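You operate a simulated robot arm through the tools that you are given. There is no shell and no other tool. Be economical: measure what you need, move in short steps, check, and stop when the job is done.

Carry out the task below with a simulated two-armed robot. There is one attempt and no reset: what you move stays moved.

JOB
Swap the blue block in the square teal holder for the green one from the chest.
Fine: hold the chest open while you reach in; the old block goes into the grey crate; the holder ends at fast; no block ends off the table. Set down upright: what you pick out. Where these are worked on the way, their far stop is far enough and under half their travel is too little: teal knob marked holder.

Only the result counts: the job must be done as asked and must still hold three seconds after the hand-in. Knocking over, shifting, dropping, spilling or breaking anything else fails it.

ROBOT AND FRAMES
Two 6-joint arms with two-finger parallel grippers on one trunk, on a base that drives. Base frame: it is fixed to the floor where the robot stands at the start and does not move with it; the origin is under the middle of the robot, x ahead of it, y to its left, z up; the surface under the hand at the start is at about z = 760. Lengths are in mm, angles in degrees, forces in N, time in s.
The left shoulder is at the start at [-96, 177, 781], the right one opposite. With the tool pointing down near the work surface each hand reaches from about 100 to 720 mm from the robot's upright axis, wherever it stands, measured 20 degrees to its own side. Places, roughly: button marked lift [400, 500, 800]; clear lid with teal frame [400, 300, 900]; inside of the grey crate with teal band [400, -300, 800]; inside of the square teal holder [300, 0, 800]; square teal holder [300, 0, 800]; teal knob marked holder [500, 0, 800]. Payload 1.57 kg a hand.
Tool frame (each hand has its own): the origin (TCP) lies between the finger pads and is the grasp point; the fingertips stand 30 mm ahead of it; z points along the fingers, y is the line along which they close. Largest opening 80 mm; finger width 17, thickness 12; the body of the gripper, 40 by 82 mm, starts 80 mm behind the TCP.
Orientation is that of the tool frame in the base frame, as a unit quaternion [w, x, y, z]. With the fingers straight down and closing along the base's y, the tool's x points along the base's -x, its y along +y and its z along -z.

CONTROLS
- The arms move only by the tool play_rows. It takes "left_targets", "right_targets" or both (then of equal length, played together; a hand with none holds still); each is a list of rows, each a list of 2 entries, a list of its own where there are three numbers: the shift along the tool's x, y, z in units of 300 mm (1.0 is 300 mm), then the turn, a rotation vector about the tool's x, y, z in units of 180 degrees (1.0 is 180 degrees). In form: [[[x, y, z], [wx, wy, wz]], ...]. A call has 1 to 12 rows; each row is the pose to reach, as a shift and turn from the pose commanded when the call began, along the tool's axes at that moment. "left_gripper" and "right_gripper" are, for a hand that has rows, the gripper command, from -1 (shut) to 1 (fully open), values between in proportion, set as the call begins (left out, the last holds). A call with a number of a shift or a turn outside -1 to 1 is refused whole. Each row takes 0.2 s and may step no farther than 50 mm and 8.6 degrees from the row before; otherwise, or with a gripper value out of range, the whole call is refused. Where a pose cannot be reached the arm comes as near as it can. A force on the tool above 40 N (or 10 N above the force at the start of the call, whichever is more), or a blocked arm, ends the call early, and 0.2 s more pass. Each finger travels about 72 mm/s and halts on what it meets, pressing with about 27 N; the grip force reading is that of the motor and also rises with nothing between the fingers. The clock runs only during rows and for 0.2 s after the last one: add rows that repeat a pose to give the fingers time. The reply holds the time, the measured pose of the TCP, the force on the tool along the base axes, the opening and the grip force, in the units named above and with some noise, with the torque about the TCP (base axes, N m) and any sound that the robot's microphone picked up.
- Cameras (640 x 400 px; columns grow to the right, rows downward): "scene" is now at [20, 16.5, 1511.6]; the picture's right is [0.17, -0.99, 0.00], its down [-0.75, -0.13, -0.65] and it looks along [0.64, 0.11, -0.76] (base axes); focal length 281 px, centre (320, 200). "left" rides on the left gripper at [72, 7, -122] in its tool frame; the picture's right is [-0.09, 1.00, 0.00], its down [-0.84, -0.08, -0.54] and it looks along [-0.54, -0.05, 0.84] (tool axes); focal length 238 px, centre (320, 200). "right" rides on the right gripper at [72, -7, -122] in its tool frame; the picture's right is [0.09, 1.00, 0.00], its down [-0.84, 0.08, -0.54] and it looks along [-0.54, 0.05, 0.84] (tool axes); focal length 238 px, centre (320, 200). There is no depth. A picture from a camera that has moved, and an enlarged one, comes with that camera's place and axes in the base frame and with its lens. The place of the scene camera against the robot may be out by one fixed shift of up to 25 mm in any direction.
- snapshot(camera): a new picture of that camera. No time passes.
- lift_body(by): slides the trunk up (or, below 0, down) by that many mm; the arms and the scene camera ride with it, the base frame stays. It gives what a move gives, with no picture.
- steer(legs): drives the robot by 1 to 6 legs, each [ahead, left, turn to the left] in mm, mm and degrees, along the robot's own axes; the way and the turn of a leg run together, so that a leg with both is an arc; at most 1500 mm and 180 degrees a leg. The arms and the cameras ride along, it lands a little off, and it stops where it bumps. It gives what a move gives.
- turn_head(pan, tilt): turns the head with the scene camera to pan (to the left, within 143 degrees either way) and tilt (down, from -29 to 69), counted from straight ahead of the robot. It gives what a move gives.
- inspect(camera, box): a new picture of the part [left, top, right, bottom] of that camera's present view, enlarged. No time passes.
- close_job(): hands the job in; it is judged then, once.

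Go step by step. Nothing tells you exact positions but the pictures and the camera data: compare them with the known pose of the tool, close in by small moves and look again before you grip or let go. The budget is 120 turns and 108 pictures, counting those below and the enlarged ones. Unless the task says otherwise, let go and move clear before handing in, and close with one line.

The tools are called as a command line: name --argument value ..., lists and objects as JSON in quotes. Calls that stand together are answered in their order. play_rows: Moves the arms, as the interface text tells. Its arguments: {"type":"object","properties":{"left_targets":{"type":"array"},"left_gripper":{"type":"number"},"right_targets":{"type":"array"},"right_gripper":{"type":"number"}},"required":[]} The other tools are called the same way: lift_body (by) slides the trunk up or down; steer (legs) drives the base; turn_head (pan, tilt) turns the head that bears the scene camera; snapshot (camera) takes a picture; inspect (camera, box) takes an enlarged picture of a part of a camera's view; close_job () hands the job in.

At the start:

```text
time_s: 0.0
left_ee_pos: [419.3, 391.4, 1082.2]
left_tool_rot: [-0.001, 0.0, 1.0, 0.0]
left_ft_force: [0.2, 0.1, 0.3]
left_torque: [-0.01, 0.01, 0.01]
left_width: 80.1
left_gripper_force: 0.1
right_ee_pos: [412.8, -22.7, 1120.2]
right_tool_rot: [0.001, 0.0, 1.0, -0.001]
right_ft_force: [0.6, -0.3, 0.1]
right_torque: [-0.05, -0.03, 0.0]
right_width: 79.8
right_gripper_force: 0.1
trunk travel left (down, up): [-225.0, 103.0]
robot x, y, heading: [1.1, -1.7, 0.2]
head pan, tilt: [9.8, 49.5]
```

scene: 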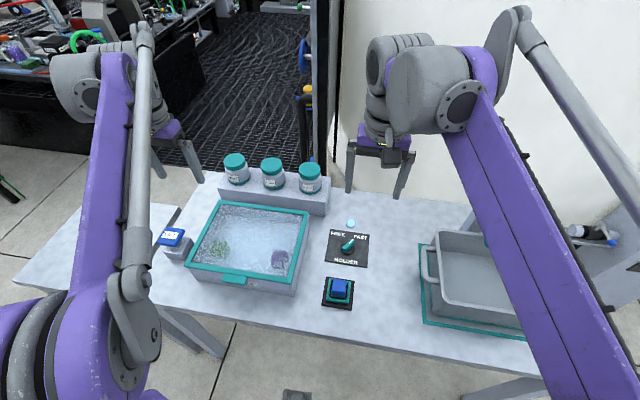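
right: 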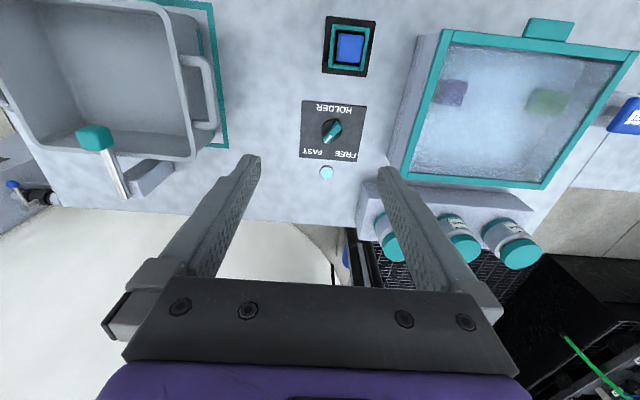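
left: 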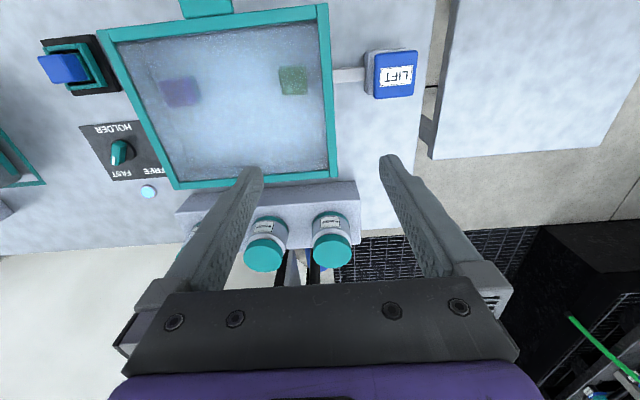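

I see the chest with the clear lid, the LIFT button to its left, the holder with the blue block, the knob and the crate. I'll look closer at the details before moving.

inspect --camera "scene" --box '[300, 200, 400, 320]'

inspect --camera "scene" --box '[140, 150, 340, 310]'

inspect --camera "right" --box '[280, 0, 400, 200]'

inspect --camera "left" --box '[20, 0, 460, 210]'

```text
3.33 times, centred on (350, 260) of scene
camera zoom: at [20.0, 16.5, 1511.6], right [0.17, -0.99, 0.0], down [-0.75, -0.13, -0.65], along [0.64, 0.11, -0.76], focal length 936 px, centre (220, 0)
```

zoom: 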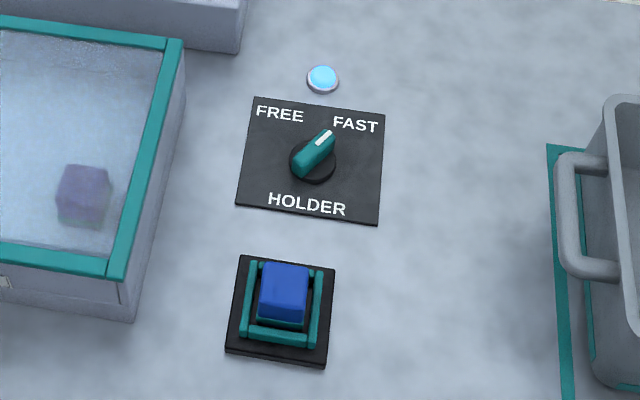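

```text
2.50 times, centred on (240, 230) of scene
camera zoom: at [20.0, 16.5, 1511.6], right [0.17, -0.99, 0.0], down [-0.75, -0.13, -0.65], along [0.64, 0.11, -0.76], focal length 702 px, centre (520, 125)
```

zoom: 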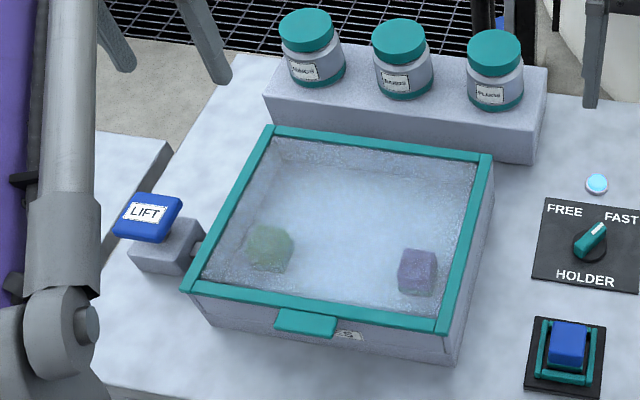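

```text
2.00 times, centred on (340, 100) of right
camera zoom: at [340.7, -29.9, 1241.4], right [-0.09, 1.0, 0.0], down [0.84, 0.08, 0.54], along [0.54, 0.05, -0.84], focal length 477 px, centre (280, 400)
```

zoom: 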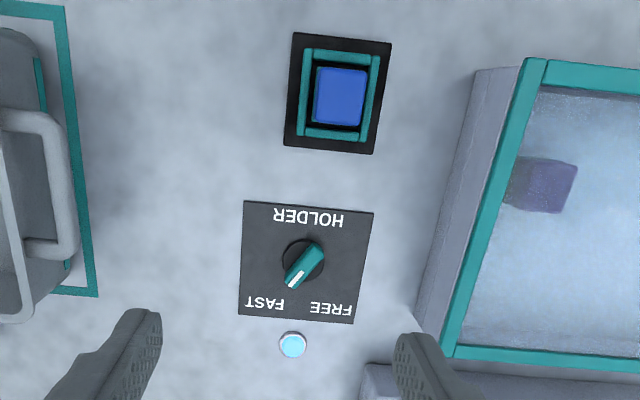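

```text
1.45 times, centred on (240, 105) of left
camera zoom: at [347.8, 396.9, 1204.0], right [0.09, 1.0, 0.0], down [0.84, -0.08, 0.54], along [0.54, -0.05, -0.84], focal length 347 px, centre (436, 338)
```

zoom: 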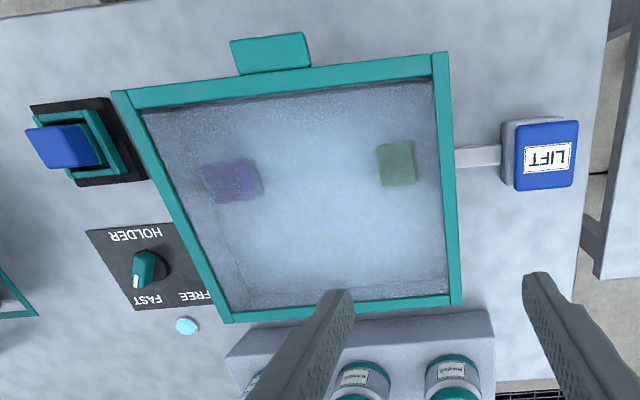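

The knob points to FAST, at about (473, 4). The blue block is at about (339, 16), square to the base axes. I'm moving the right hand above the knob, aligned with its bar.

play_rows --right_targets '[[[-0.033, 0.015, 0.122], [0, 0, 0.03]], [[-0.067, 0.03, 0.244], [0, 0, 0.06]], [[-0.1, 0.045, 0.367], [0, 0, 0.09]], [[-0.133, 0.06, 0.489], [0, 0, 0.12]], [[-0.167, 0.075, 0.611], [0, 0, 0.15]], [[-0.2, 0.09, 0.733], [0, 0, 0.183]], [[-0.2, 0.09, 0.733], [0, 0, 0.183]]]' --right_gripper 1

snapshot --camera "right"

snapshot --camera "scene"

```text
time_s: 1.6
left_ee_pos: [418.3, 391.0, 1084.0]
left_tool_rot: [0.0, 0.0, 1.0, 0.0]
left_ft_force: [-0.1, 0.3, 0.1]
left_torque: [-0.02, 0.03, -0.01]
left_width: 79.7
left_gripper_force: 0.0
right_ee_pos: [473.5, 3.0, 899.8]
right_tool_rot: [0.001, 0.284, 0.959, 0.0]
right_ft_force: [-0.3, -0.3, -0.3]
right_torque: [-0.01, 0.0, -0.05]
right_width: 79.8
right_gripper_force: 0.0
trunk travel left (down, up): [-225.0, 103.0]
robot x, y, heading: [0.3, -4.1, 0.2]
head pan, tilt: [9.8, 49.5]
```

```text
100 pictures are left
camera right: at [409.2, 36.4, 1020.3], right [0.47, 0.89, 0.0], down [0.74, -0.39, 0.54], along [0.48, -0.25, -0.84], focal length 238 px, centre (320, 200)
```

right: 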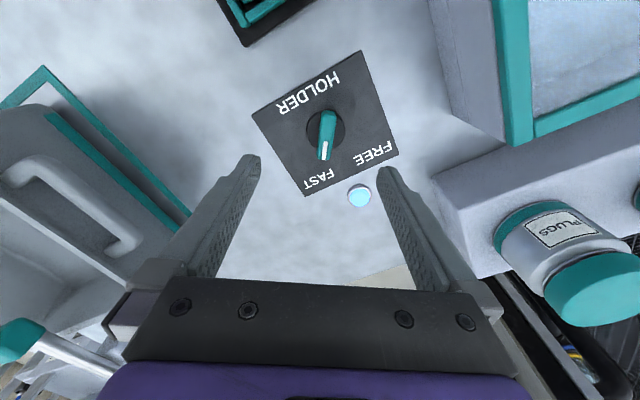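

```text
99 pictures are left
camera scene: at [19.5, 16.4, 1511.6], right [0.17, -0.99, 0.0], down [-0.75, -0.13, -0.65], along [0.64, 0.11, -0.76], focal length 281 px, centre (320, 200)
```

scene: 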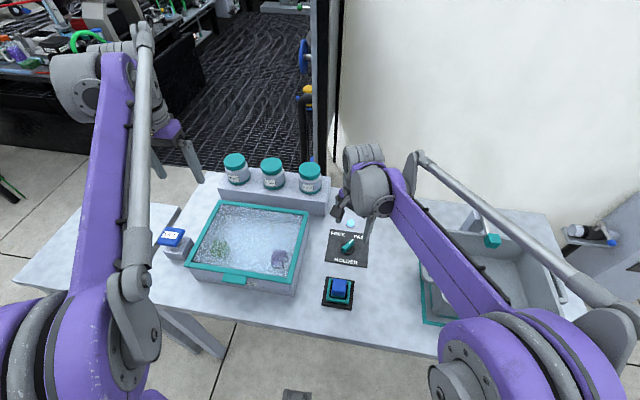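

The fingers line up with the knob bar, only about 5 mm off in tool y. I'm going down and checking again.

play_rows --right_targets '[[[0, 0.01, 0.12], [0, 0, 0]], [[0, 0.018, 0.25], [0, 0, 0]], [[0, 0.018, 0.25], [0, 0, 0]]]'

snapshot --camera "right"

```text
time_s: 2.4
left_ee_pos: [419.5, 390.3, 1083.1]
left_tool_rot: [0.0, 0.0, 1.0, 0.001]
left_ft_force: [-0.9, -0.4, 0.0]
left_torque: [0.04, -0.03, 0.01]
left_width: 79.9
left_gripper_force: 0.0
right_ee_pos: [475.3, 8.0, 826.2]
right_tool_rot: [0.0, 0.283, 0.959, -0.001]
right_ft_force: [-0.3, -0.4, 0.2]
right_torque: [-0.02, -0.03, -0.02]
right_width: 80.1
right_gripper_force: 0.2
trunk travel left (down, up): [-225.0, 103.0]
robot x, y, heading: [-1.1, -0.2, 0.2]
head pan, tilt: [9.8, 49.5]
```

```text
98 pictures are left
camera right: at [410.1, 42.5, 947.4], right [0.46, 0.89, 0.0], down [0.74, -0.39, 0.54], along [0.48, -0.25, -0.84], focal length 238 px, centre (320, 200)
```

right: 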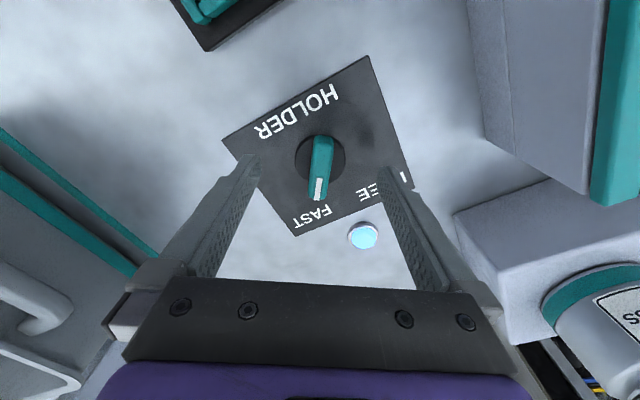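

The knob is centred between the fingers. I'm going down until the tips are about 10 mm above the table, then closing.

play_rows --right_targets '[[[0, 0, 0.04], [0, 0, 0]], [[0, 0, 0.083], [0, 0, 0]], [[0, 0, 0.083], [0, 0, 0]]]'

play_rows --right_targets '[[[0, 0, 0], [0, 0, 0]], [[0, 0, 0], [0, 0, 0]], [[0, 0, 0], [0, 0, 0]], [[0, 0, 0], [0, 0, 0]], [[0, 0, 0], [0, 0, 0]]]' --right_gripper -1

snapshot --camera "right"

```text
time_s: 3.2
left_ee_pos: [418.1, 389.6, 1082.1]
left_tool_rot: [-0.001, 0.001, 1.0, 0.0]
left_ft_force: [0.0, -0.5, 1.3]
left_torque: [0.03, 0.0, -0.02]
left_width: 79.8
left_gripper_force: 0.0
right_ee_pos: [475.3, 8.9, 801.1]
right_tool_rot: [0.0, 0.283, 0.959, 0.0]
right_ft_force: [-0.1, 0.2, 0.0]
right_torque: [-0.02, -0.01, 0.0]
right_width: 80.1
right_gripper_force: 0.2
trunk travel left (down, up): [-225.0, 103.0]
robot x, y, heading: [-0.6, -1.1, 0.1]
head pan, tilt: [9.8, 49.5]
```

```text
time_s: 4.4
left_ee_pos: [418.9, 390.6, 1083.7]
left_tool_rot: [-0.001, -0.001, 1.0, 0.0]
left_ft_force: [-0.5, -1.2, 0.1]
left_torque: [0.01, -0.03, 0.0]
left_width: 80.1
left_gripper_force: 0.1
right_ee_pos: [475.0, 8.6, 800.6]
right_tool_rot: [0.0, 0.283, 0.959, -0.001]
right_ft_force: [1.8, 2.0, -1.9]
right_torque: [0.04, -0.04, 0.01]
right_width: 38.7
right_gripper_force: 44.2
trunk travel left (down, up): [-225.0, 103.0]
robot x, y, heading: [1.2, -0.7, -0.1]
head pan, tilt: [9.8, 49.5]
```

```text
97 pictures are left
camera right: at [410.4, 43.2, 921.8], right [0.46, 0.89, 0.0], down [0.74, -0.39, 0.54], along [0.48, -0.25, -0.84], focal length 238 px, centre (320, 200)
```

right: 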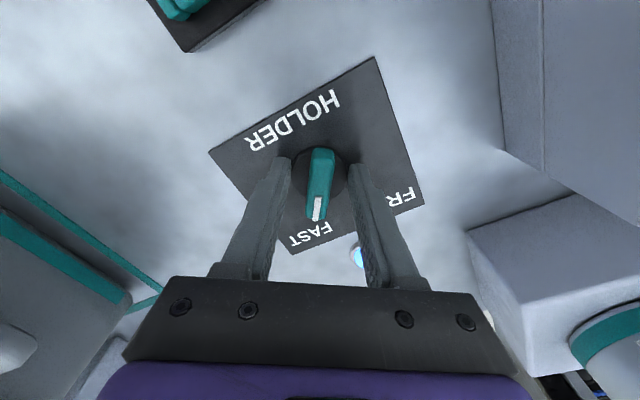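

The fingers met the black collar at 39 mm wide, not the bar. I'm opening, rising a little and closing on the bar.

play_rows --right_targets '[[[0, 0, 0], [0, 0, 0]], [[0, 0, -0.05], [0, 0, 0]], [[0, 0, -0.05], [0, 0, 0]]]' --right_gripper 0.4

play_rows --right_targets '[[[0, 0, 0], [0, 0, 0]], [[0, 0, 0], [0, 0, 0]], [[0, 0, 0], [0, 0, 0]], [[0, 0, 0], [0, 0, 0]], [[0, 0, 0], [0, 0, 0]]]' --right_gripper -1

snapshot --camera "right"

```text
time_s: 5.2
left_ee_pos: [419.2, 390.7, 1081.7]
left_tool_rot: [0.0, 0.0, 1.0, 0.0]
left_ft_force: [0.2, -0.2, -0.5]
left_torque: [0.02, 0.01, -0.02]
left_width: 80.0
left_gripper_force: 0.1
right_ee_pos: [475.0, 8.3, 815.1]
right_tool_rot: [0.0, 0.284, 0.959, -0.001]
right_ft_force: [0.1, -0.6, -0.2]
right_torque: [-0.01, 0.03, 0.02]
right_width: 56.1
right_gripper_force: 0.0
trunk travel left (down, up): [-225.0, 103.0]
robot x, y, heading: [-2.1, 0.5, 0.1]
head pan, tilt: [9.8, 49.5]
```

```text
time_s: 6.4
left_ee_pos: [418.9, 392.1, 1082.1]
left_tool_rot: [-0.001, 0.0, 1.0, 0.0]
left_ft_force: [0.7, -0.5, -0.6]
left_torque: [0.03, 0.01, -0.02]
left_width: 80.1
left_gripper_force: 0.1
right_ee_pos: [474.8, 9.4, 815.4]
right_tool_rot: [0.001, 0.283, 0.959, 0.0]
right_ft_force: [3.0, 4.7, 3.6]
right_torque: [0.29, 0.12, 0.01]
right_width: 14.9
right_gripper_force: 30.8
trunk travel left (down, up): [-225.0, 103.0]
robot x, y, heading: [1.2, 0.7, 0.2]
head pan, tilt: [9.8, 49.5]
```

```text
96 pictures are left
camera right: at [410.9, 42.8, 937.1], right [0.46, 0.89, 0.0], down [0.74, -0.39, 0.54], along [0.48, -0.25, -0.84], focal length 238 px, centre (320, 200)
```

right: 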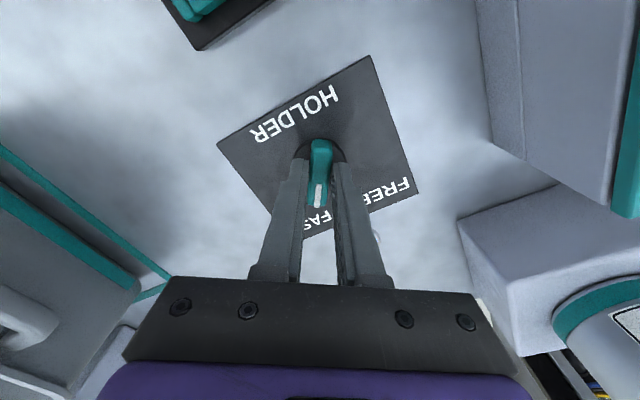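

The bar is gripped at 15 mm. I'm turning it towards FREE.

play_rows --right_targets '[[[0, 0, 0], [0, 0, -0.035]], [[0, 0, 0], [0, 0, -0.07]], [[0, 0, 0], [0, 0, -0.105]], [[0, 0, 0], [0, 0, -0.14]], [[0, 0, 0], [0, 0, -0.175]], [[0, 0, 0], [0, 0, -0.21]], [[0, 0, 0], [0, 0, -0.245]], [[0, 0, 0], [0, 0, -0.28]], [[0, 0, 0], [0, 0, -0.315]], [[0, 0, 0], [0, 0, -0.35]], [[0, 0, 0], [0, 0, -0.385]], [[0, 0, 0], [0, 0, -0.385]]]'

snapshot --camera "right"

```text
time_s: 9.0
left_ee_pos: [418.5, 387.9, 1083.9]
left_tool_rot: [0.0, 0.0, 1.0, 0.002]
left_ft_force: [-0.1, -0.2, 0.2]
left_torque: [-0.02, 0.01, -0.03]
left_width: 80.2
left_gripper_force: 0.1
right_ee_pos: [477.4, 2.7, 815.8]
right_tool_rot: [0.0, -0.311, 0.95, -0.002]
right_ft_force: [-8.7, -33.4, -3.0]
right_torque: [-0.85, 0.53, -0.59]
right_width: 14.8
right_gripper_force: 30.9
trunk travel left (down, up): [-225.0, 103.0]
robot x, y, heading: [-1.8, 2.0, 0.0]
head pan, tilt: [9.8, 49.5]
```

```text
95 pictures are left
camera right: at [421.9, -43.8, 937.3], right [-0.66, 0.75, 0.0], down [0.63, 0.56, 0.54], along [0.41, 0.36, -0.84], focal length 238 px, centre (320, 200)
```

right: 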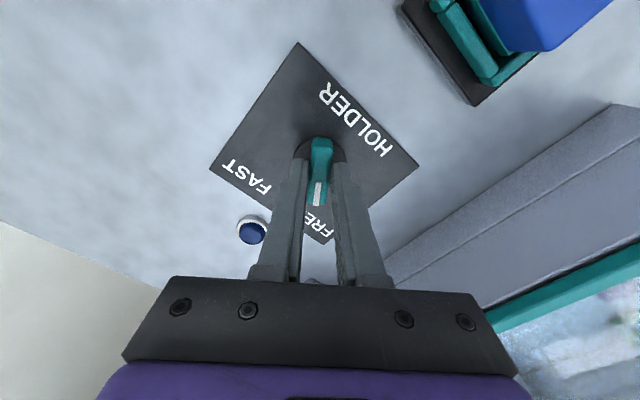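

The light went dark and the knob points to FREE. I'm releasing, rising and moving over the blue block.

play_rows --right_targets '[[[0, 0, 0], [0, 0, 0]], [[0, 0, 0], [0, 0, 0]], [[0, 0, -0.12], [0, 0, 0]], [[0, 0, -0.28], [0, 0, 0.04]], [[0.09, 0.08, -0.28], [0, 0, 0.08]], [[0.18, 0.16, -0.28], [0, 0, 0.12]], [[0.27, 0.24, -0.28], [0, 0, 0.16]], [[0.347, 0.305, -0.28], [0, 0, 0.201]], [[0.347, 0.305, -0.28], [0, 0, 0.201]]]' --right_gripper 0.6

snapshot --camera "right"

snapshot --camera "left"

```text
time_s: 11.0
left_ee_pos: [418.2, 390.7, 1082.8]
left_tool_rot: [-0.001, 0.001, 1.0, 0.0]
left_ft_force: [0.4, 0.2, 0.2]
left_torque: [0.02, 0.07, -0.01]
left_width: 79.9
left_gripper_force: 0.0
right_ee_pos: [337.9, 20.1, 900.6]
right_tool_rot: [0.0, 0.0, 1.0, -0.001]
right_ft_force: [0.2, -0.2, -0.5]
right_torque: [-0.03, 0.01, 0.0]
right_width: 64.2
right_gripper_force: 0.0
trunk travel left (down, up): [-225.0, 103.0]
robot x, y, heading: [1.3, -3.1, -0.3]
head pan, tilt: [9.8, 49.5]
```

```text
94 pictures are left
camera right: at [264.6, 14.0, 1022.0], right [-0.09, 1.0, 0.0], down [0.84, 0.08, 0.54], along [0.54, 0.05, -0.84], focal length 238 px, centre (320, 200)
```

right: 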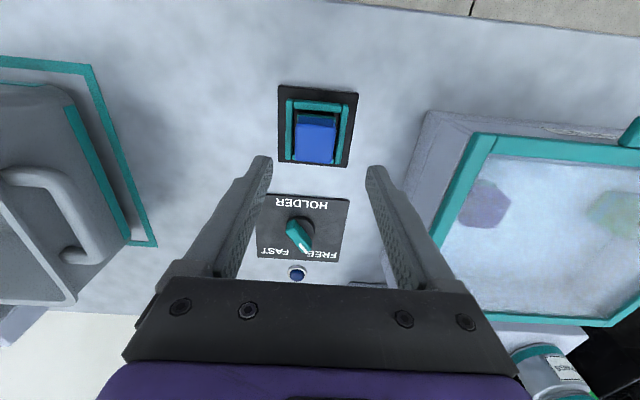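

```text
93 pictures are left
camera left: at [348.3, 396.9, 1203.9], right [0.09, 1.0, 0.0], down [0.84, -0.08, 0.54], along [0.54, -0.05, -0.84], focal length 238 px, centre (320, 200)
```

left: 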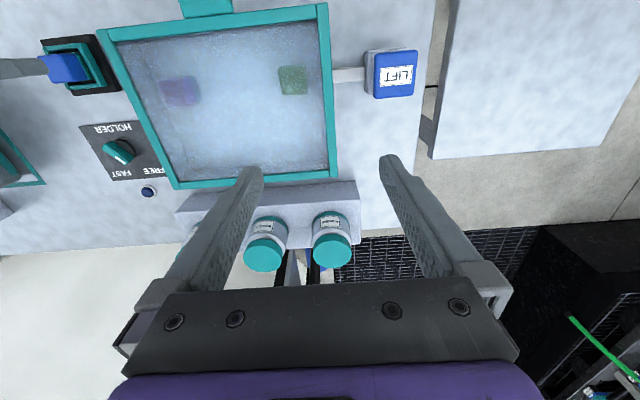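

inspect --camera "right" --box '[260, 70, 380, 180]'

inspect --camera "scene" --box '[300, 260, 380, 320]'

```text
3.64 times, centred on (320, 125) of right
camera zoom: at [264.6, 14.0, 1022.0], right [-0.09, 1.0, 0.0], down [0.84, 0.08, 0.54], along [0.54, 0.05, -0.84], focal length 867 px, centre (320, 473)
```

zoom: 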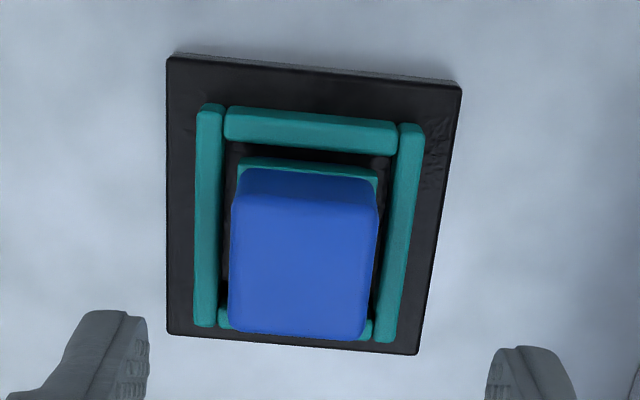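

```text
6.67 times, centred on (340, 290) of scene
camera zoom: at [20.6, 16.7, 1511.6], right [0.17, -0.99, 0.0], down [-0.75, -0.13, -0.65], along [0.64, 0.11, -0.76], focal length 1872 px, centre (187, -400)
```

zoom: 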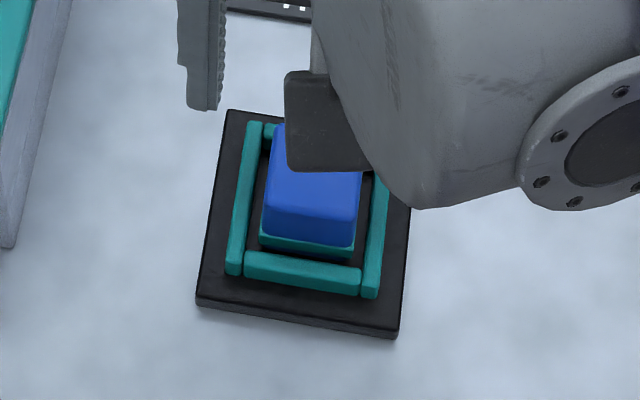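

The block's top is at about z 810, centred near (339, 16), and it sits inside a low frame. I'm going down to z about 818 with a small y correction, and then I'll check.

play_rows --right_targets '[[[0, -0.015, 0.1], [0, 0, 0]], [[0, -0.015, 0.2], [0, 0, 0]], [[0, -0.015, 0.273], [0, 0, 0]], [[0, -0.015, 0.273], [0, 0, 0]]]'

inspect --camera "right" --box '[200, 60, 440, 260]'

inspect --camera "scene" --box '[290, 240, 390, 320]'

```text
time_s: 12.0
left_ee_pos: [419.4, 391.3, 1083.2]
left_tool_rot: [0.0, 0.0, 1.0, 0.0]
left_ft_force: [-0.5, 0.1, 0.1]
left_torque: [0.0, 0.0, -0.01]
left_width: 80.2
left_gripper_force: 0.0
right_ee_pos: [336.9, 17.1, 819.2]
right_tool_rot: [0.001, -0.001, 1.0, 0.0]
right_ft_force: [-0.4, -0.7, -0.2]
right_torque: [0.01, 0.01, -0.01]
right_width: 64.3
right_gripper_force: 0.0
trunk travel left (down, up): [-225.0, 103.0]
robot x, y, heading: [2.7, -2.6, -0.2]
head pan, tilt: [9.8, 49.5]
```

```text
2.00 times, centred on (320, 160) of right
camera zoom: at [264.6, 9.8, 940.9], right [-0.1, 1.0, 0.0], down [0.84, 0.08, 0.54], along [0.54, 0.05, -0.84], focal length 477 px, centre (320, 280)
```

zoom: 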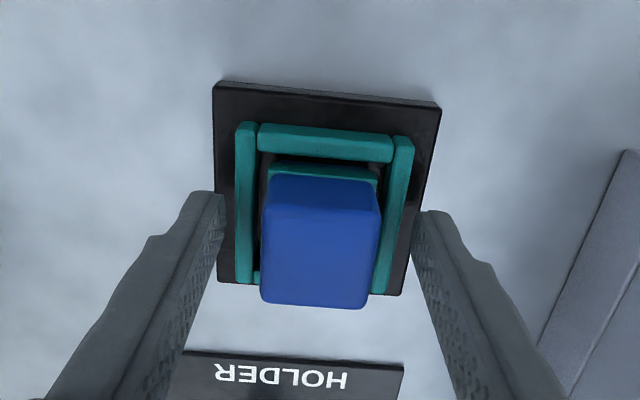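

```text
5.00 times, centred on (340, 280) of scene
camera zoom: at [19.9, 16.5, 1511.6], right [0.17, -0.99, 0.0], down [-0.75, -0.13, -0.65], along [0.64, 0.11, -0.76], focal length 1404 px, centre (220, -200)
```

zoom: 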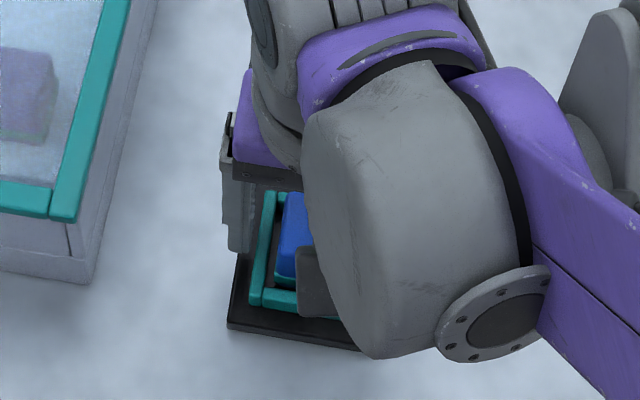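

The fingers straddle the block with about 20 mm of overlap. I'm closing now.

play_rows --right_targets '[[[0, 0, 0.01], [0, 0, 0]], [[0, 0, 0.01], [0, 0, 0]], [[0, 0, 0.01], [0, 0, 0]], [[0, 0, 0.01], [0, 0, 0]]]' --right_gripper -1

inspect --camera "right" --box '[200, 60, 440, 260]'

```text
time_s: 13.0
left_ee_pos: [418.8, 391.6, 1083.2]
left_tool_rot: [0.0, 0.0, 1.0, 0.0]
left_ft_force: [-0.8, 0.6, 0.0]
left_torque: [-0.01, 0.0, -0.02]
left_width: 80.1
left_gripper_force: 0.1
right_ee_pos: [337.0, 16.2, 816.3]
right_tool_rot: [0.0, -0.002, 1.0, -0.001]
right_ft_force: [1.3, 0.6, 9.2]
right_torque: [0.0, -0.03, -0.04]
right_width: 34.8
right_gripper_force: 26.8
trunk travel left (down, up): [-225.0, 103.0]
robot x, y, heading: [-1.0, 3.1, -0.0]
head pan, tilt: [9.8, 49.5]
```

```text
2.00 times, centred on (320, 160) of right
camera zoom: at [264.6, 9.5, 937.5], right [-0.1, 1.0, 0.0], down [0.84, 0.08, 0.54], along [0.54, 0.05, -0.84], focal length 477 px, centre (320, 280)
```

zoom: 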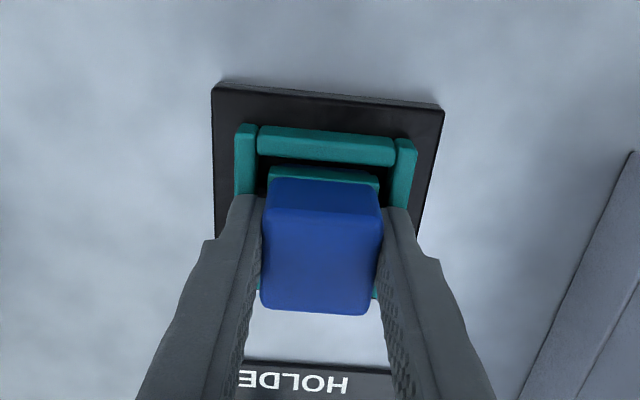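

The block is gripped at 35 mm and the tips just brush the rails at about z 786. I'm lifting straight up.

play_rows --right_targets '[[[0, 0, -0.03], [0, 0, 0]], [[0, 0, -0.09], [0, 0, 0]], [[0, 0, -0.2], [0, 0, 0]], [[0, 0, -0.35], [0, 0, 0]], [[0, 0, -0.45], [0, 0, 0]], [[0, 0, -0.45], [0, 0, 0]]]'

snapshot --camera "right"

snapshot --camera "scene"

```text
time_s: 14.4
left_ee_pos: [419.6, 390.8, 1082.2]
left_tool_rot: [0.0, 0.0, 1.0, 0.0]
left_ft_force: [-0.2, 0.7, -0.1]
left_torque: [0.02, 0.01, 0.03]
left_width: 80.0
left_gripper_force: 0.0
right_ee_pos: [339.2, 15.9, 949.7]
right_tool_rot: [0.0, -0.001, 1.0, -0.001]
right_ft_force: [-0.1, -0.6, -0.8]
right_torque: [0.02, 0.03, 0.0]
right_width: 35.1
right_gripper_force: 27.1
trunk travel left (down, up): [-225.0, 103.0]
robot x, y, heading: [2.2, 1.8, -0.0]
head pan, tilt: [9.8, 49.5]
```

```text
87 pictures are left
camera right: at [266.5, 9.4, 1072.4], right [-0.1, 1.0, 0.0], down [0.84, 0.08, 0.54], along [0.54, 0.05, -0.84], focal length 238 px, centre (320, 200)
```

right: 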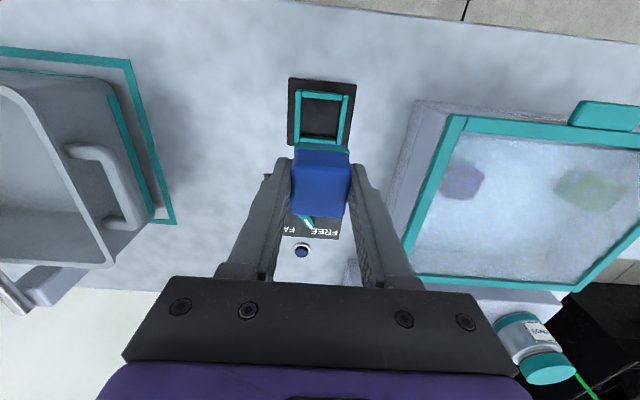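

```text
86 pictures are left
camera scene: at [20.1, 16.6, 1511.6], right [0.17, -0.99, 0.0], down [-0.75, -0.13, -0.65], along [0.64, 0.11, -0.76], focal length 281 px, centre (320, 200)
```

scene: 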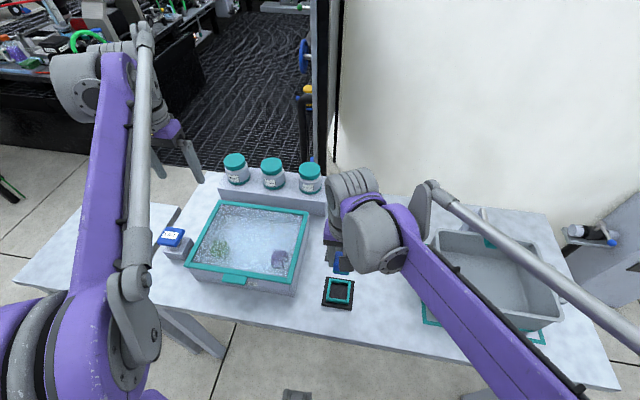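

I've got the block and the holder is empty. Before crossing to the crate I'll check how far the block hangs below the tips.

inspect --camera "right" --box '[250, 60, 390, 240]'

inspect --camera "scene" --box '[400, 200, 600, 360]'

```text
2.22 times, centred on (320, 150) of right
camera zoom: at [266.5, 9.4, 1072.4], right [-0.1, 1.0, 0.0], down [0.84, 0.08, 0.54], along [0.54, 0.05, -0.84], focal length 530 px, centre (320, 311)
```

zoom: 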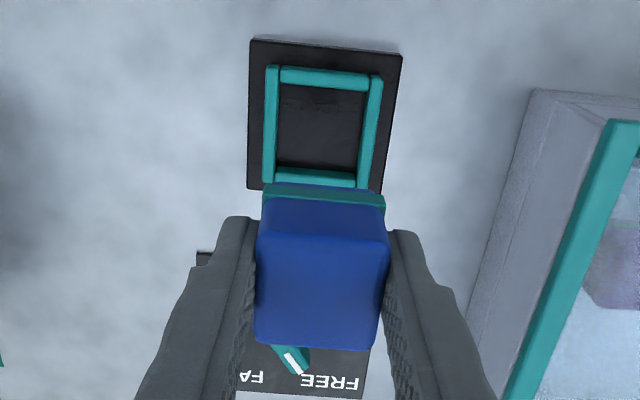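

```text
2.50 times, centred on (500, 280) of scene
camera zoom: at [20.1, 16.6, 1511.6], right [0.17, -0.99, 0.0], down [-0.75, -0.13, -0.65], along [0.64, 0.11, -0.76], focal length 702 px, centre (-130, 0)
```

zoom: 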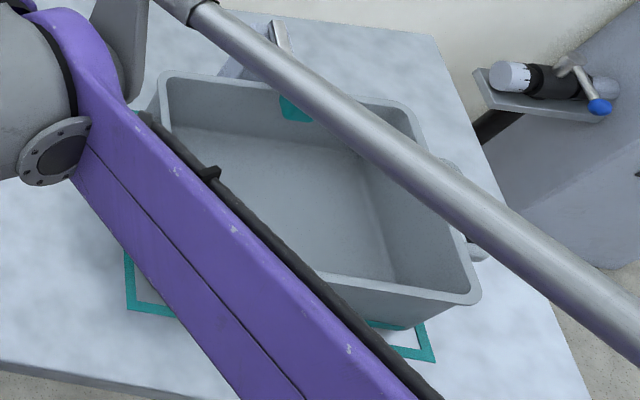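

The block bottom is about 40 mm below the TCP, with nothing in the way. I'm carrying it over the crate at this height.

play_rows --right_targets '[[[-0.025, -0.12, 0], [0, 0, 0]], [[-0.05, -0.24, 0], [0, 0, 0]], [[-0.075, -0.36, 0], [0, 0, 0]], [[-0.1, -0.48, 0], [0, 0, 0]], [[-0.125, -0.6, 0], [0, 0, 0]], [[-0.15, -0.72, 0], [0, 0, 0]], [[-0.175, -0.84, 0], [0, 0, 0]], [[-0.203, -0.985, 0], [0, 0, 0]], [[-0.203, -0.985, 0], [0, 0, 0]]]'

snapshot --camera "right"

snapshot --camera "scene"

```text
time_s: 16.4
left_ee_pos: [417.7, 392.0, 1082.8]
left_tool_rot: [0.001, 0.0, 1.0, 0.0]
left_ft_force: [-0.4, 0.8, -0.7]
left_torque: [-0.04, -0.03, 0.01]
left_width: 80.0
left_gripper_force: 0.1
right_ee_pos: [401.3, -281.4, 950.3]
right_tool_rot: [0.0, -0.002, 1.0, 0.0]
right_ft_force: [-0.1, -0.3, -0.2]
right_torque: [-0.02, -0.01, 0.02]
right_width: 34.9
right_gripper_force: 26.8
trunk travel left (down, up): [-225.0, 103.0]
robot x, y, heading: [1.5, 1.5, -0.1]
head pan, tilt: [9.8, 49.5]
```

```text
83 pictures are left
camera right: at [329.0, -287.0, 1070.5], right [-0.1, 1.0, 0.0], down [0.84, 0.08, 0.54], along [0.54, 0.05, -0.84], focal length 238 px, centre (320, 200)
```

right: 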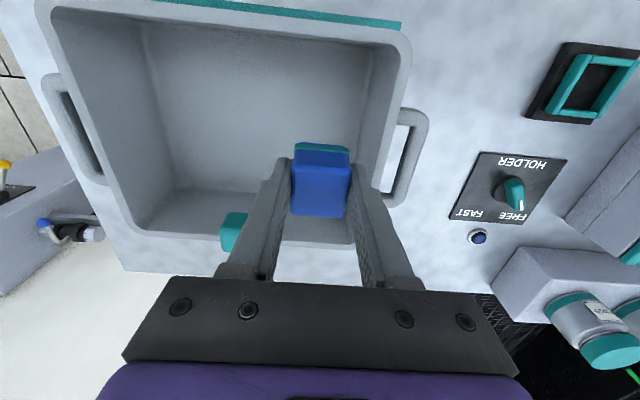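

```text
82 pictures are left
camera scene: at [19.6, 17.1, 1511.6], right [0.17, -0.99, 0.0], down [-0.75, -0.13, -0.65], along [0.64, 0.11, -0.76], focal length 281 px, centre (320, 200)
```

scene: 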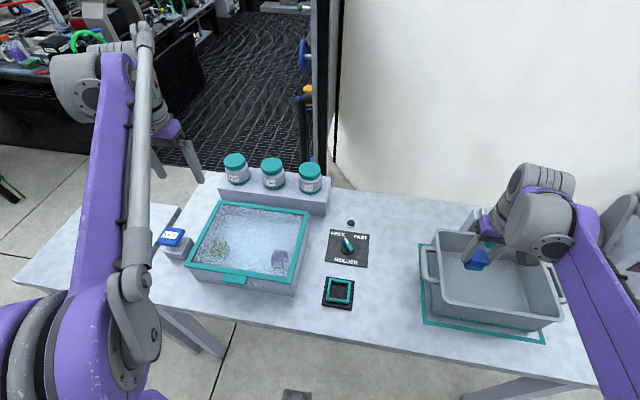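

The crate interior spans about x 319 to 524 and y -475 to -232. A teal thing sits at its far wall, so I'll check that before lowering.

inspect --camera "right" --box '[130, 150, 330, 290]'

inspect --camera "scene" --box '[420, 180, 580, 340]'

```text
2.86 times, centred on (230, 220) of right
camera zoom: at [329.0, -287.0, 1070.5], right [-0.1, 1.0, 0.0], down [0.84, 0.08, 0.54], along [0.54, 0.05, -0.84], focal length 681 px, centre (577, 143)
```

zoom: 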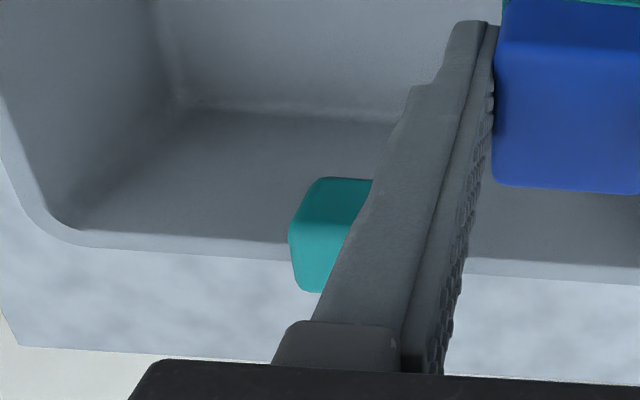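

```text
2.50 times, centred on (500, 260) of scene
camera zoom: at [19.6, 17.1, 1511.6], right [0.17, -0.99, 0.0], down [-0.75, -0.13, -0.65], along [0.64, 0.11, -0.76], focal length 702 px, centre (-130, 50)
```

zoom: 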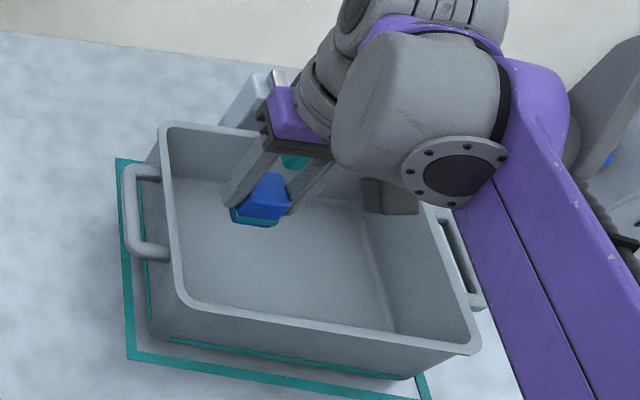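

A lever tip leans over the crate at about (486, -358, 887), so I'll set the block down nearer, at about (375, -310). First I go down to z 835.

play_rows --right_targets '[[[0.087, -0.095, 0], [0, 0, 0]], [[0.087, -0.095, 0.13], [0, 0, 0]], [[0.087, -0.095, 0.26], [0, 0, 0]], [[0.087, -0.095, 0.383], [0, 0, 0]], [[0.087, -0.095, 0.383], [0, 0, 0]]]'

snapshot --camera "right"

```text
time_s: 17.6
left_ee_pos: [418.6, 391.8, 1084.1]
left_tool_rot: [0.0, 0.0, 1.0, 0.0]
left_ft_force: [-0.2, 0.0, 0.4]
left_torque: [0.0, 0.01, 0.01]
left_width: 79.9
left_gripper_force: 0.1
right_ee_pos: [375.8, -308.0, 834.3]
right_tool_rot: [0.0, -0.002, 1.0, 0.0]
right_ft_force: [0.3, 0.9, -0.5]
right_torque: [-0.03, -0.03, 0.02]
right_width: 35.0
right_gripper_force: 26.8
trunk travel left (down, up): [-225.0, 103.0]
robot x, y, heading: [1.5, -0.8, -0.1]
head pan, tilt: [9.8, 49.5]
```

```text
79 pictures are left
camera right: at [302.9, -314.4, 955.0], right [-0.1, 1.0, 0.0], down [0.84, 0.08, 0.54], along [0.54, 0.05, -0.84], focal length 238 px, centre (320, 200)
```

right: 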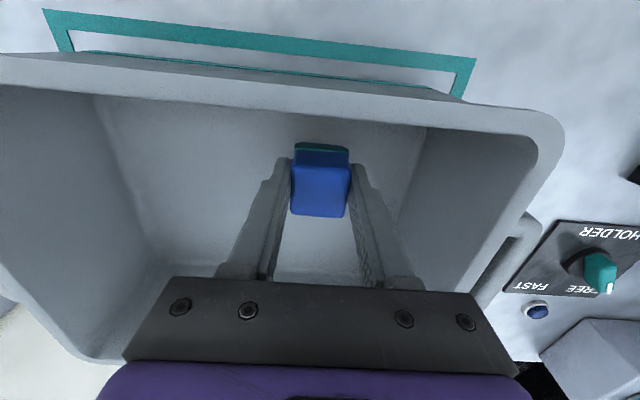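

The block is inside the crate. I'm lowering gently and watching the force.

play_rows --right_targets '[[[0, 0, 0.02], [0, 0, 0]], [[0, 0, 0.035], [0, 0, 0]], [[0, 0, 0.05], [0, 0, 0]], [[0, 0, 0.05], [0, 0, 0]]]'

inspect --camera "right" --box '[230, 80, 410, 240]'

```text
time_s: 18.6
left_ee_pos: [419.2, 390.3, 1083.4]
left_tool_rot: [0.001, 0.0, 1.0, 0.0]
left_ft_force: [0.3, 0.9, 0.5]
left_torque: [-0.01, -0.01, 0.01]
left_width: 80.0
left_gripper_force: 0.1
right_ee_pos: [374.6, -308.2, 818.5]
right_tool_rot: [0.0, -0.001, 1.0, 0.0]
right_ft_force: [-0.4, -0.1, -1.1]
right_torque: [0.04, 0.0, 0.01]
right_width: 35.3
right_gripper_force: 27.2
trunk travel left (down, up): [-225.0, 103.0]
robot x, y, heading: [-1.4, -4.0, 0.0]
head pan, tilt: [9.8, 49.5]
```

```text
2.50 times, centred on (320, 160) of right
camera zoom: at [302.1, -315.2, 940.2], right [-0.1, 1.0, 0.0], down [0.84, 0.08, 0.54], along [0.54, 0.05, -0.84], focal length 596 px, centre (320, 300)
```

zoom: 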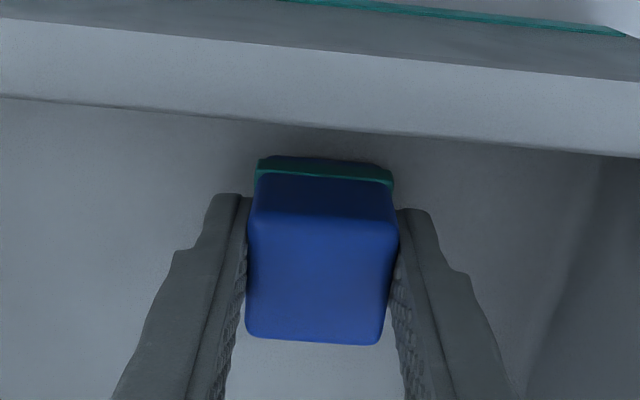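

play_rows --right_targets '[[[0, 0, 0.01], [0, 0, 0]], [[0, 0, 0.02], [0, 0, 0]], [[0, 0, 0.03], [0, 0, 0]], [[0, 0, 0.03], [0, 0, 0]]]'

```text
time_s: 19.4
left_ee_pos: [418.0, 390.9, 1082.7]
left_tool_rot: [0.0, 0.0, 1.0, 0.0]
left_ft_force: [0.3, 0.4, 0.9]
left_torque: [-0.03, 0.03, 0.03]
left_width: 80.0
left_gripper_force: 0.1
right_ee_pos: [373.4, -308.6, 813.5]
right_tool_rot: [0.0, -0.002, 1.0, -0.001]
right_ft_force: [-1.8, 0.4, 23.7]
right_torque: [0.01, 0.07, -0.01]
right_width: 35.0
right_gripper_force: 27.1
trunk travel left (down, up): [-225.0, 103.0]
robot x, y, heading: [2.5, 5.0, 0.1]
head pan, tilt: [9.8, 49.5]
stopped in row 3 (right hand): the force on the tool passed its limit at 45 N (the readings are from after the stop); the commanded pose is now the measured one
```

The block met the floor at z about 814. I'm opening to set it down, then rising.

play_rows --right_targets '[[[0, 0, -0.004], [0, 0, 0]], [[0, 0, -0.004], [0, 0, 0]], [[0, 0, -0.004], [0, 0, 0]], [[0, 0, -0.12], [0, 0, 0]], [[0, 0, -0.28], [0, 0, 0]], [[0, 0, -0.44], [0, 0, 0]], [[0, 0, -0.44], [0, 0, 0]]]' --right_gripper 0.6

snapshot --camera "right"

```text
time_s: 21.0
left_ee_pos: [419.1, 390.9, 1083.5]
left_tool_rot: [0.0, 0.0, 1.0, 0.0]
left_ft_force: [0.1, -0.4, 0.7]
left_torque: [-0.02, 0.0, -0.01]
left_width: 80.1
left_gripper_force: 0.0
right_ee_pos: [373.9, -309.5, 939.5]
right_tool_rot: [0.0, -0.001, 1.0, 0.0]
right_ft_force: [-0.3, 1.2, -0.5]
right_torque: [0.01, 0.01, -0.01]
right_width: 63.9
right_gripper_force: 0.1
trunk travel left (down, up): [-225.0, 103.0]
robot x, y, heading: [0.6, -0.4, -0.1]
head pan, tilt: [9.8, 49.5]
```

```text
77 pictures are left
camera right: at [301.6, -316.5, 1060.9], right [-0.09, 1.0, 0.0], down [0.84, 0.08, 0.54], along [0.54, 0.05, -0.84], focal length 238 px, centre (320, 200)
```

right: 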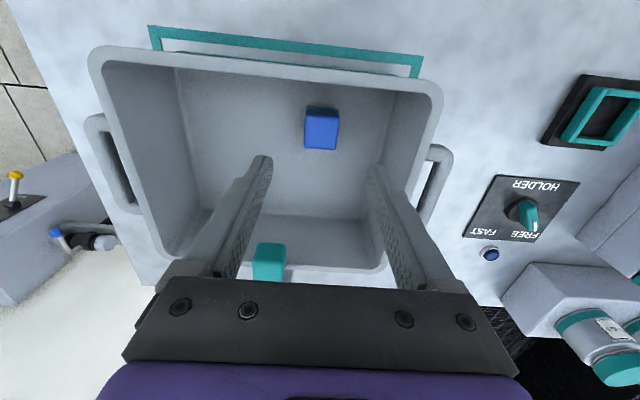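

The blue block stands upright in the crate. To give both arms room at the chest, I'll raise the right hand and drive the robot 150 mm to the left.

play_rows --right_targets '[[[0, 0, -0.15], [0, 0, 0]], [[0, 0, -0.3], [0, 0, 0]], [[0, 0, -0.4], [0, 0, 0]]]'

steer --legs '[[0, 150, 0]]'

snapshot --camera "scene"

snapshot --camera "left"

```text
time_s: 21.8
left_ee_pos: [418.1, 390.1, 1083.1]
left_tool_rot: [-0.001, -0.001, 1.0, 0.001]
left_ft_force: [-0.8, 0.3, 0.7]
left_torque: [0.0, -0.03, 0.0]
left_width: 79.9
left_gripper_force: 0.0
right_ee_pos: [374.8, -309.7, 1063.1]
right_tool_rot: [-0.001, -0.001, 1.0, 0.0]
right_ft_force: [-0.6, 0.5, -0.4]
right_torque: [0.0, 0.0, 0.0]
right_width: 64.0
right_gripper_force: 0.1
trunk travel left (down, up): [-225.0, 103.0]
robot x, y, heading: [1.0, -4.1, -0.1]
head pan, tilt: [9.8, 49.5]
```

```text
time_s: 23.7
left_ee_pos: [417.9, 539.9, 1083.7]
left_tool_rot: [0.0, 0.0, 1.0, 0.0]
left_ft_force: [-0.3, 0.6, -0.5]
left_torque: [0.0, 0.01, -0.02]
left_width: 80.2
left_gripper_force: 0.2
right_ee_pos: [375.0, -160.5, 1062.1]
right_tool_rot: [0.001, -0.002, 1.0, 0.0]
right_ft_force: [-0.8, 0.6, -0.1]
right_torque: [-0.04, -0.03, -0.03]
right_width: 64.1
right_gripper_force: 0.2
trunk travel left (down, up): [-225.0, 103.0]
robot x, y, heading: [1.9, 146.8, -0.1]
head pan, tilt: [9.8, 49.5]
```

```text
76 pictures are left
camera scene: at [20.0, 165.7, 1511.6], right [0.17, -0.99, 0.0], down [-0.75, -0.13, -0.65], along [0.64, 0.11, -0.76], focal length 281 px, centre (320, 200)
```

scene: 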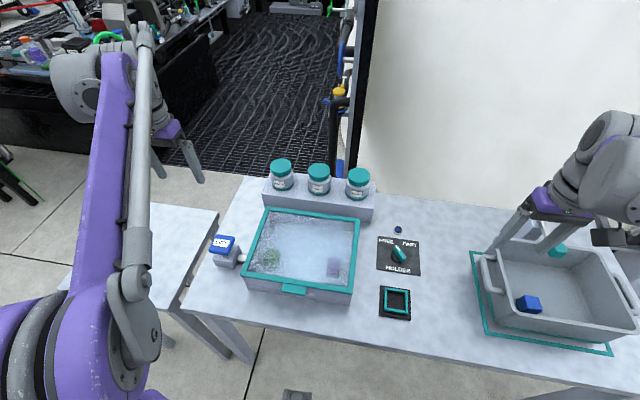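

```text
75 pictures are left
camera left: at [347.4, 546.2, 1203.9], right [0.09, 1.0, 0.0], down [0.84, -0.08, 0.54], along [0.54, -0.05, -0.84], focal length 238 px, centre (320, 200)
```

left: 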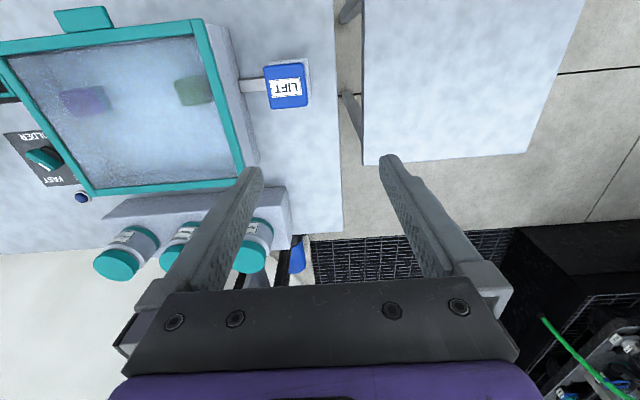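

Triangulating puts the LIFT button's top at about (391, 498, 847), the lid at z about 855 and the green block at about (383, 356). I'm bringing the closed left fingers over the button.

play_rows --left_targets '[[[0.03, -0.05, 0.1], [0, 0, 0]], [[0.06, -0.1, 0.22], [0, 0, 0]], [[0.09, -0.14, 0.36], [0, 0, 0]], [[0.09, -0.14, 0.5], [0, 0, 0]], [[0.09, -0.14, 0.613], [0, 0, 0]], [[0.09, -0.14, 0.613], [0, 0, 0]]]' --left_gripper -1

snapshot --camera "left"

snapshot --camera "scene"

```text
time_s: 25.1
left_ee_pos: [392.7, 498.9, 898.3]
left_tool_rot: [0.0, -0.001, 1.0, 0.0]
left_ft_force: [-0.3, -0.1, 0.3]
left_torque: [0.01, -0.01, 0.0]
left_width: 0.1
left_gripper_force: 21.1
right_ee_pos: [373.9, -161.5, 1063.0]
right_tool_rot: [0.0, -0.002, 1.0, 0.0]
right_ft_force: [-0.2, -0.3, 0.1]
right_torque: [0.03, 0.02, 0.03]
right_width: 63.9
right_gripper_force: 0.1
trunk travel left (down, up): [-225.0, 103.0]
robot x, y, heading: [1.6, 148.1, 0.2]
head pan, tilt: [9.8, 49.5]
```

```text
74 pictures are left
camera left: at [320.9, 505.5, 1019.5], right [0.09, 1.0, 0.0], down [0.84, -0.08, 0.54], along [0.54, -0.05, -0.84], focal length 238 px, centre (320, 200)
```

left: 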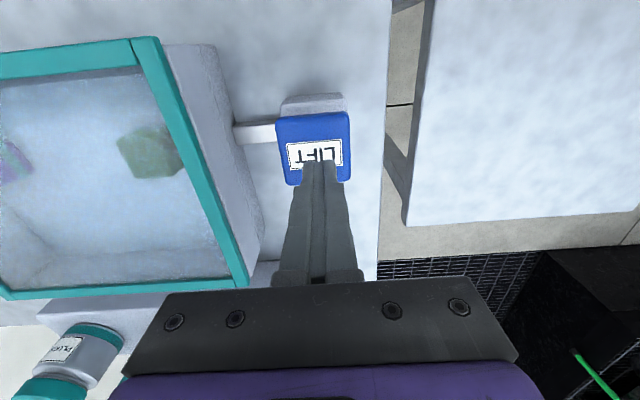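

```text
73 pictures are left
camera scene: at [19.8, 165.4, 1511.6], right [0.17, -0.99, 0.0], down [-0.75, -0.13, -0.65], along [0.64, 0.11, -0.76], focal length 281 px, centre (320, 200)
```

scene: 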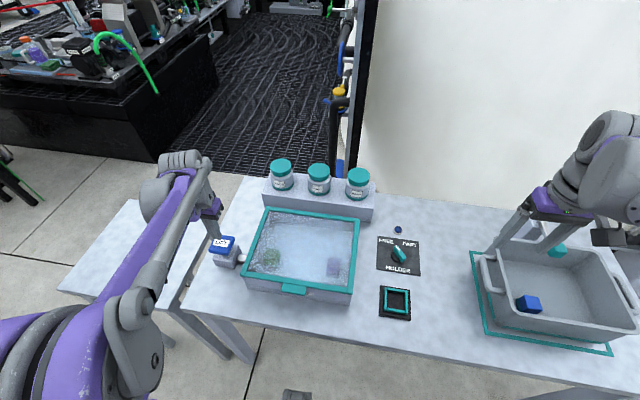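

The fingertips are over the button. I'm pressing down in small steps and watching the lid.

play_rows --left_targets '[[[0, 0, 0.03], [0, 0, 0]], [[0, 0, 0.06], [0, 0, 0]], [[0, 0, 0.075], [0, 0, 0]], [[0, 0, 0.09], [0, 0, 0]], [[0, 0, 0.105], [0, 0, 0]], [[0, 0, 0.105], [0, 0, 0]]]'

snapshot --camera "scene"

```text
time_s: 26.5
left_ee_pos: [393.0, 499.6, 867.8]
left_tool_rot: [0.0, 0.0, 1.0, 0.0]
left_ft_force: [3.3, 1.1, 6.0]
left_torque: [0.01, -0.03, -0.02]
left_width: 0.0
left_gripper_force: 21.4
right_ee_pos: [374.7, -161.9, 1062.5]
right_tool_rot: [0.0, -0.002, 1.0, 0.001]
right_ft_force: [0.3, 0.3, 0.2]
right_torque: [0.01, 0.02, -0.01]
right_width: 64.0
right_gripper_force: 0.0
trunk travel left (down, up): [-225.0, 103.0]
robot x, y, heading: [-0.7, 147.7, 0.1]
head pan, tilt: [9.8, 49.5]
```

```text
72 pictures are left
camera scene: at [20.0, 165.4, 1511.6], right [0.17, -0.99, 0.0], down [-0.75, -0.13, -0.65], along [0.64, 0.11, -0.76], focal length 281 px, centre (320, 200)
```

scene: 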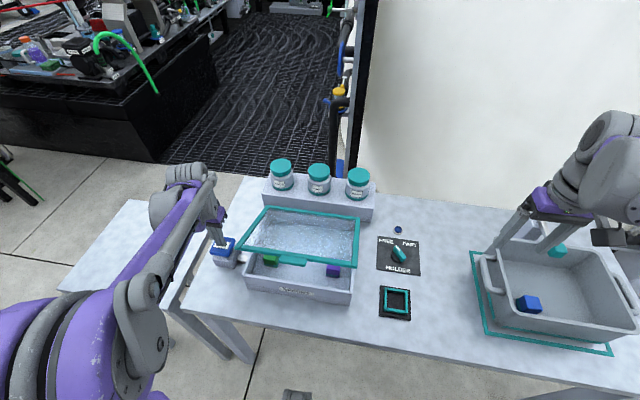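

The lid is rising on its far hinge. I'm pressing further.

play_rows --left_targets '[[[0, 0, 0.015], [0, 0, 0]], [[0, 0, 0.03], [0, 0, 0]], [[0, 0, 0.045], [0, 0, 0]], [[0, 0, 0.045], [0, 0, 0]], [[0, 0, 0.045], [0, 0, 0]]]'

snapshot --camera "scene"

```text
time_s: 27.7
left_ee_pos: [391.6, 498.8, 854.2]
left_tool_rot: [0.0, 0.0, 1.0, 0.0]
left_ft_force: [0.7, 2.0, 4.5]
left_torque: [0.06, -0.01, 0.01]
left_width: 0.0
left_gripper_force: 21.2
right_ee_pos: [374.1, -160.8, 1062.0]
right_tool_rot: [0.0, -0.001, 1.0, 0.0]
right_ft_force: [0.0, 0.9, -0.3]
right_torque: [0.0, 0.01, 0.01]
right_width: 63.8
right_gripper_force: 0.0
trunk travel left (down, up): [-225.0, 103.0]
robot x, y, heading: [0.6, 149.1, 0.2]
head pan, tilt: [9.8, 49.5]
heard: click
```

```text
71 pictures are left
camera scene: at [19.8, 165.5, 1511.6], right [0.17, -0.99, 0.0], down [-0.75, -0.13, -0.65], along [0.64, 0.11, -0.76], focal length 281 px, centre (320, 200)
```

scene: 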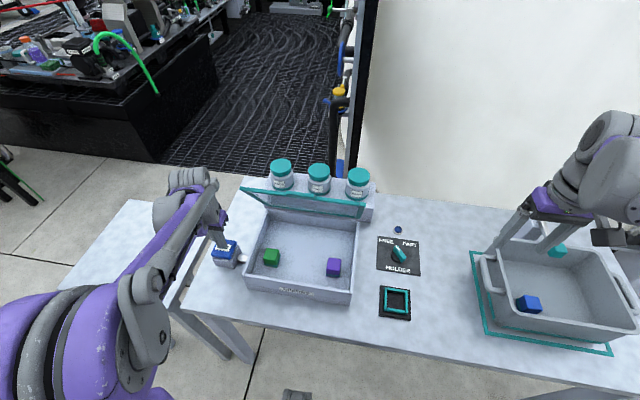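

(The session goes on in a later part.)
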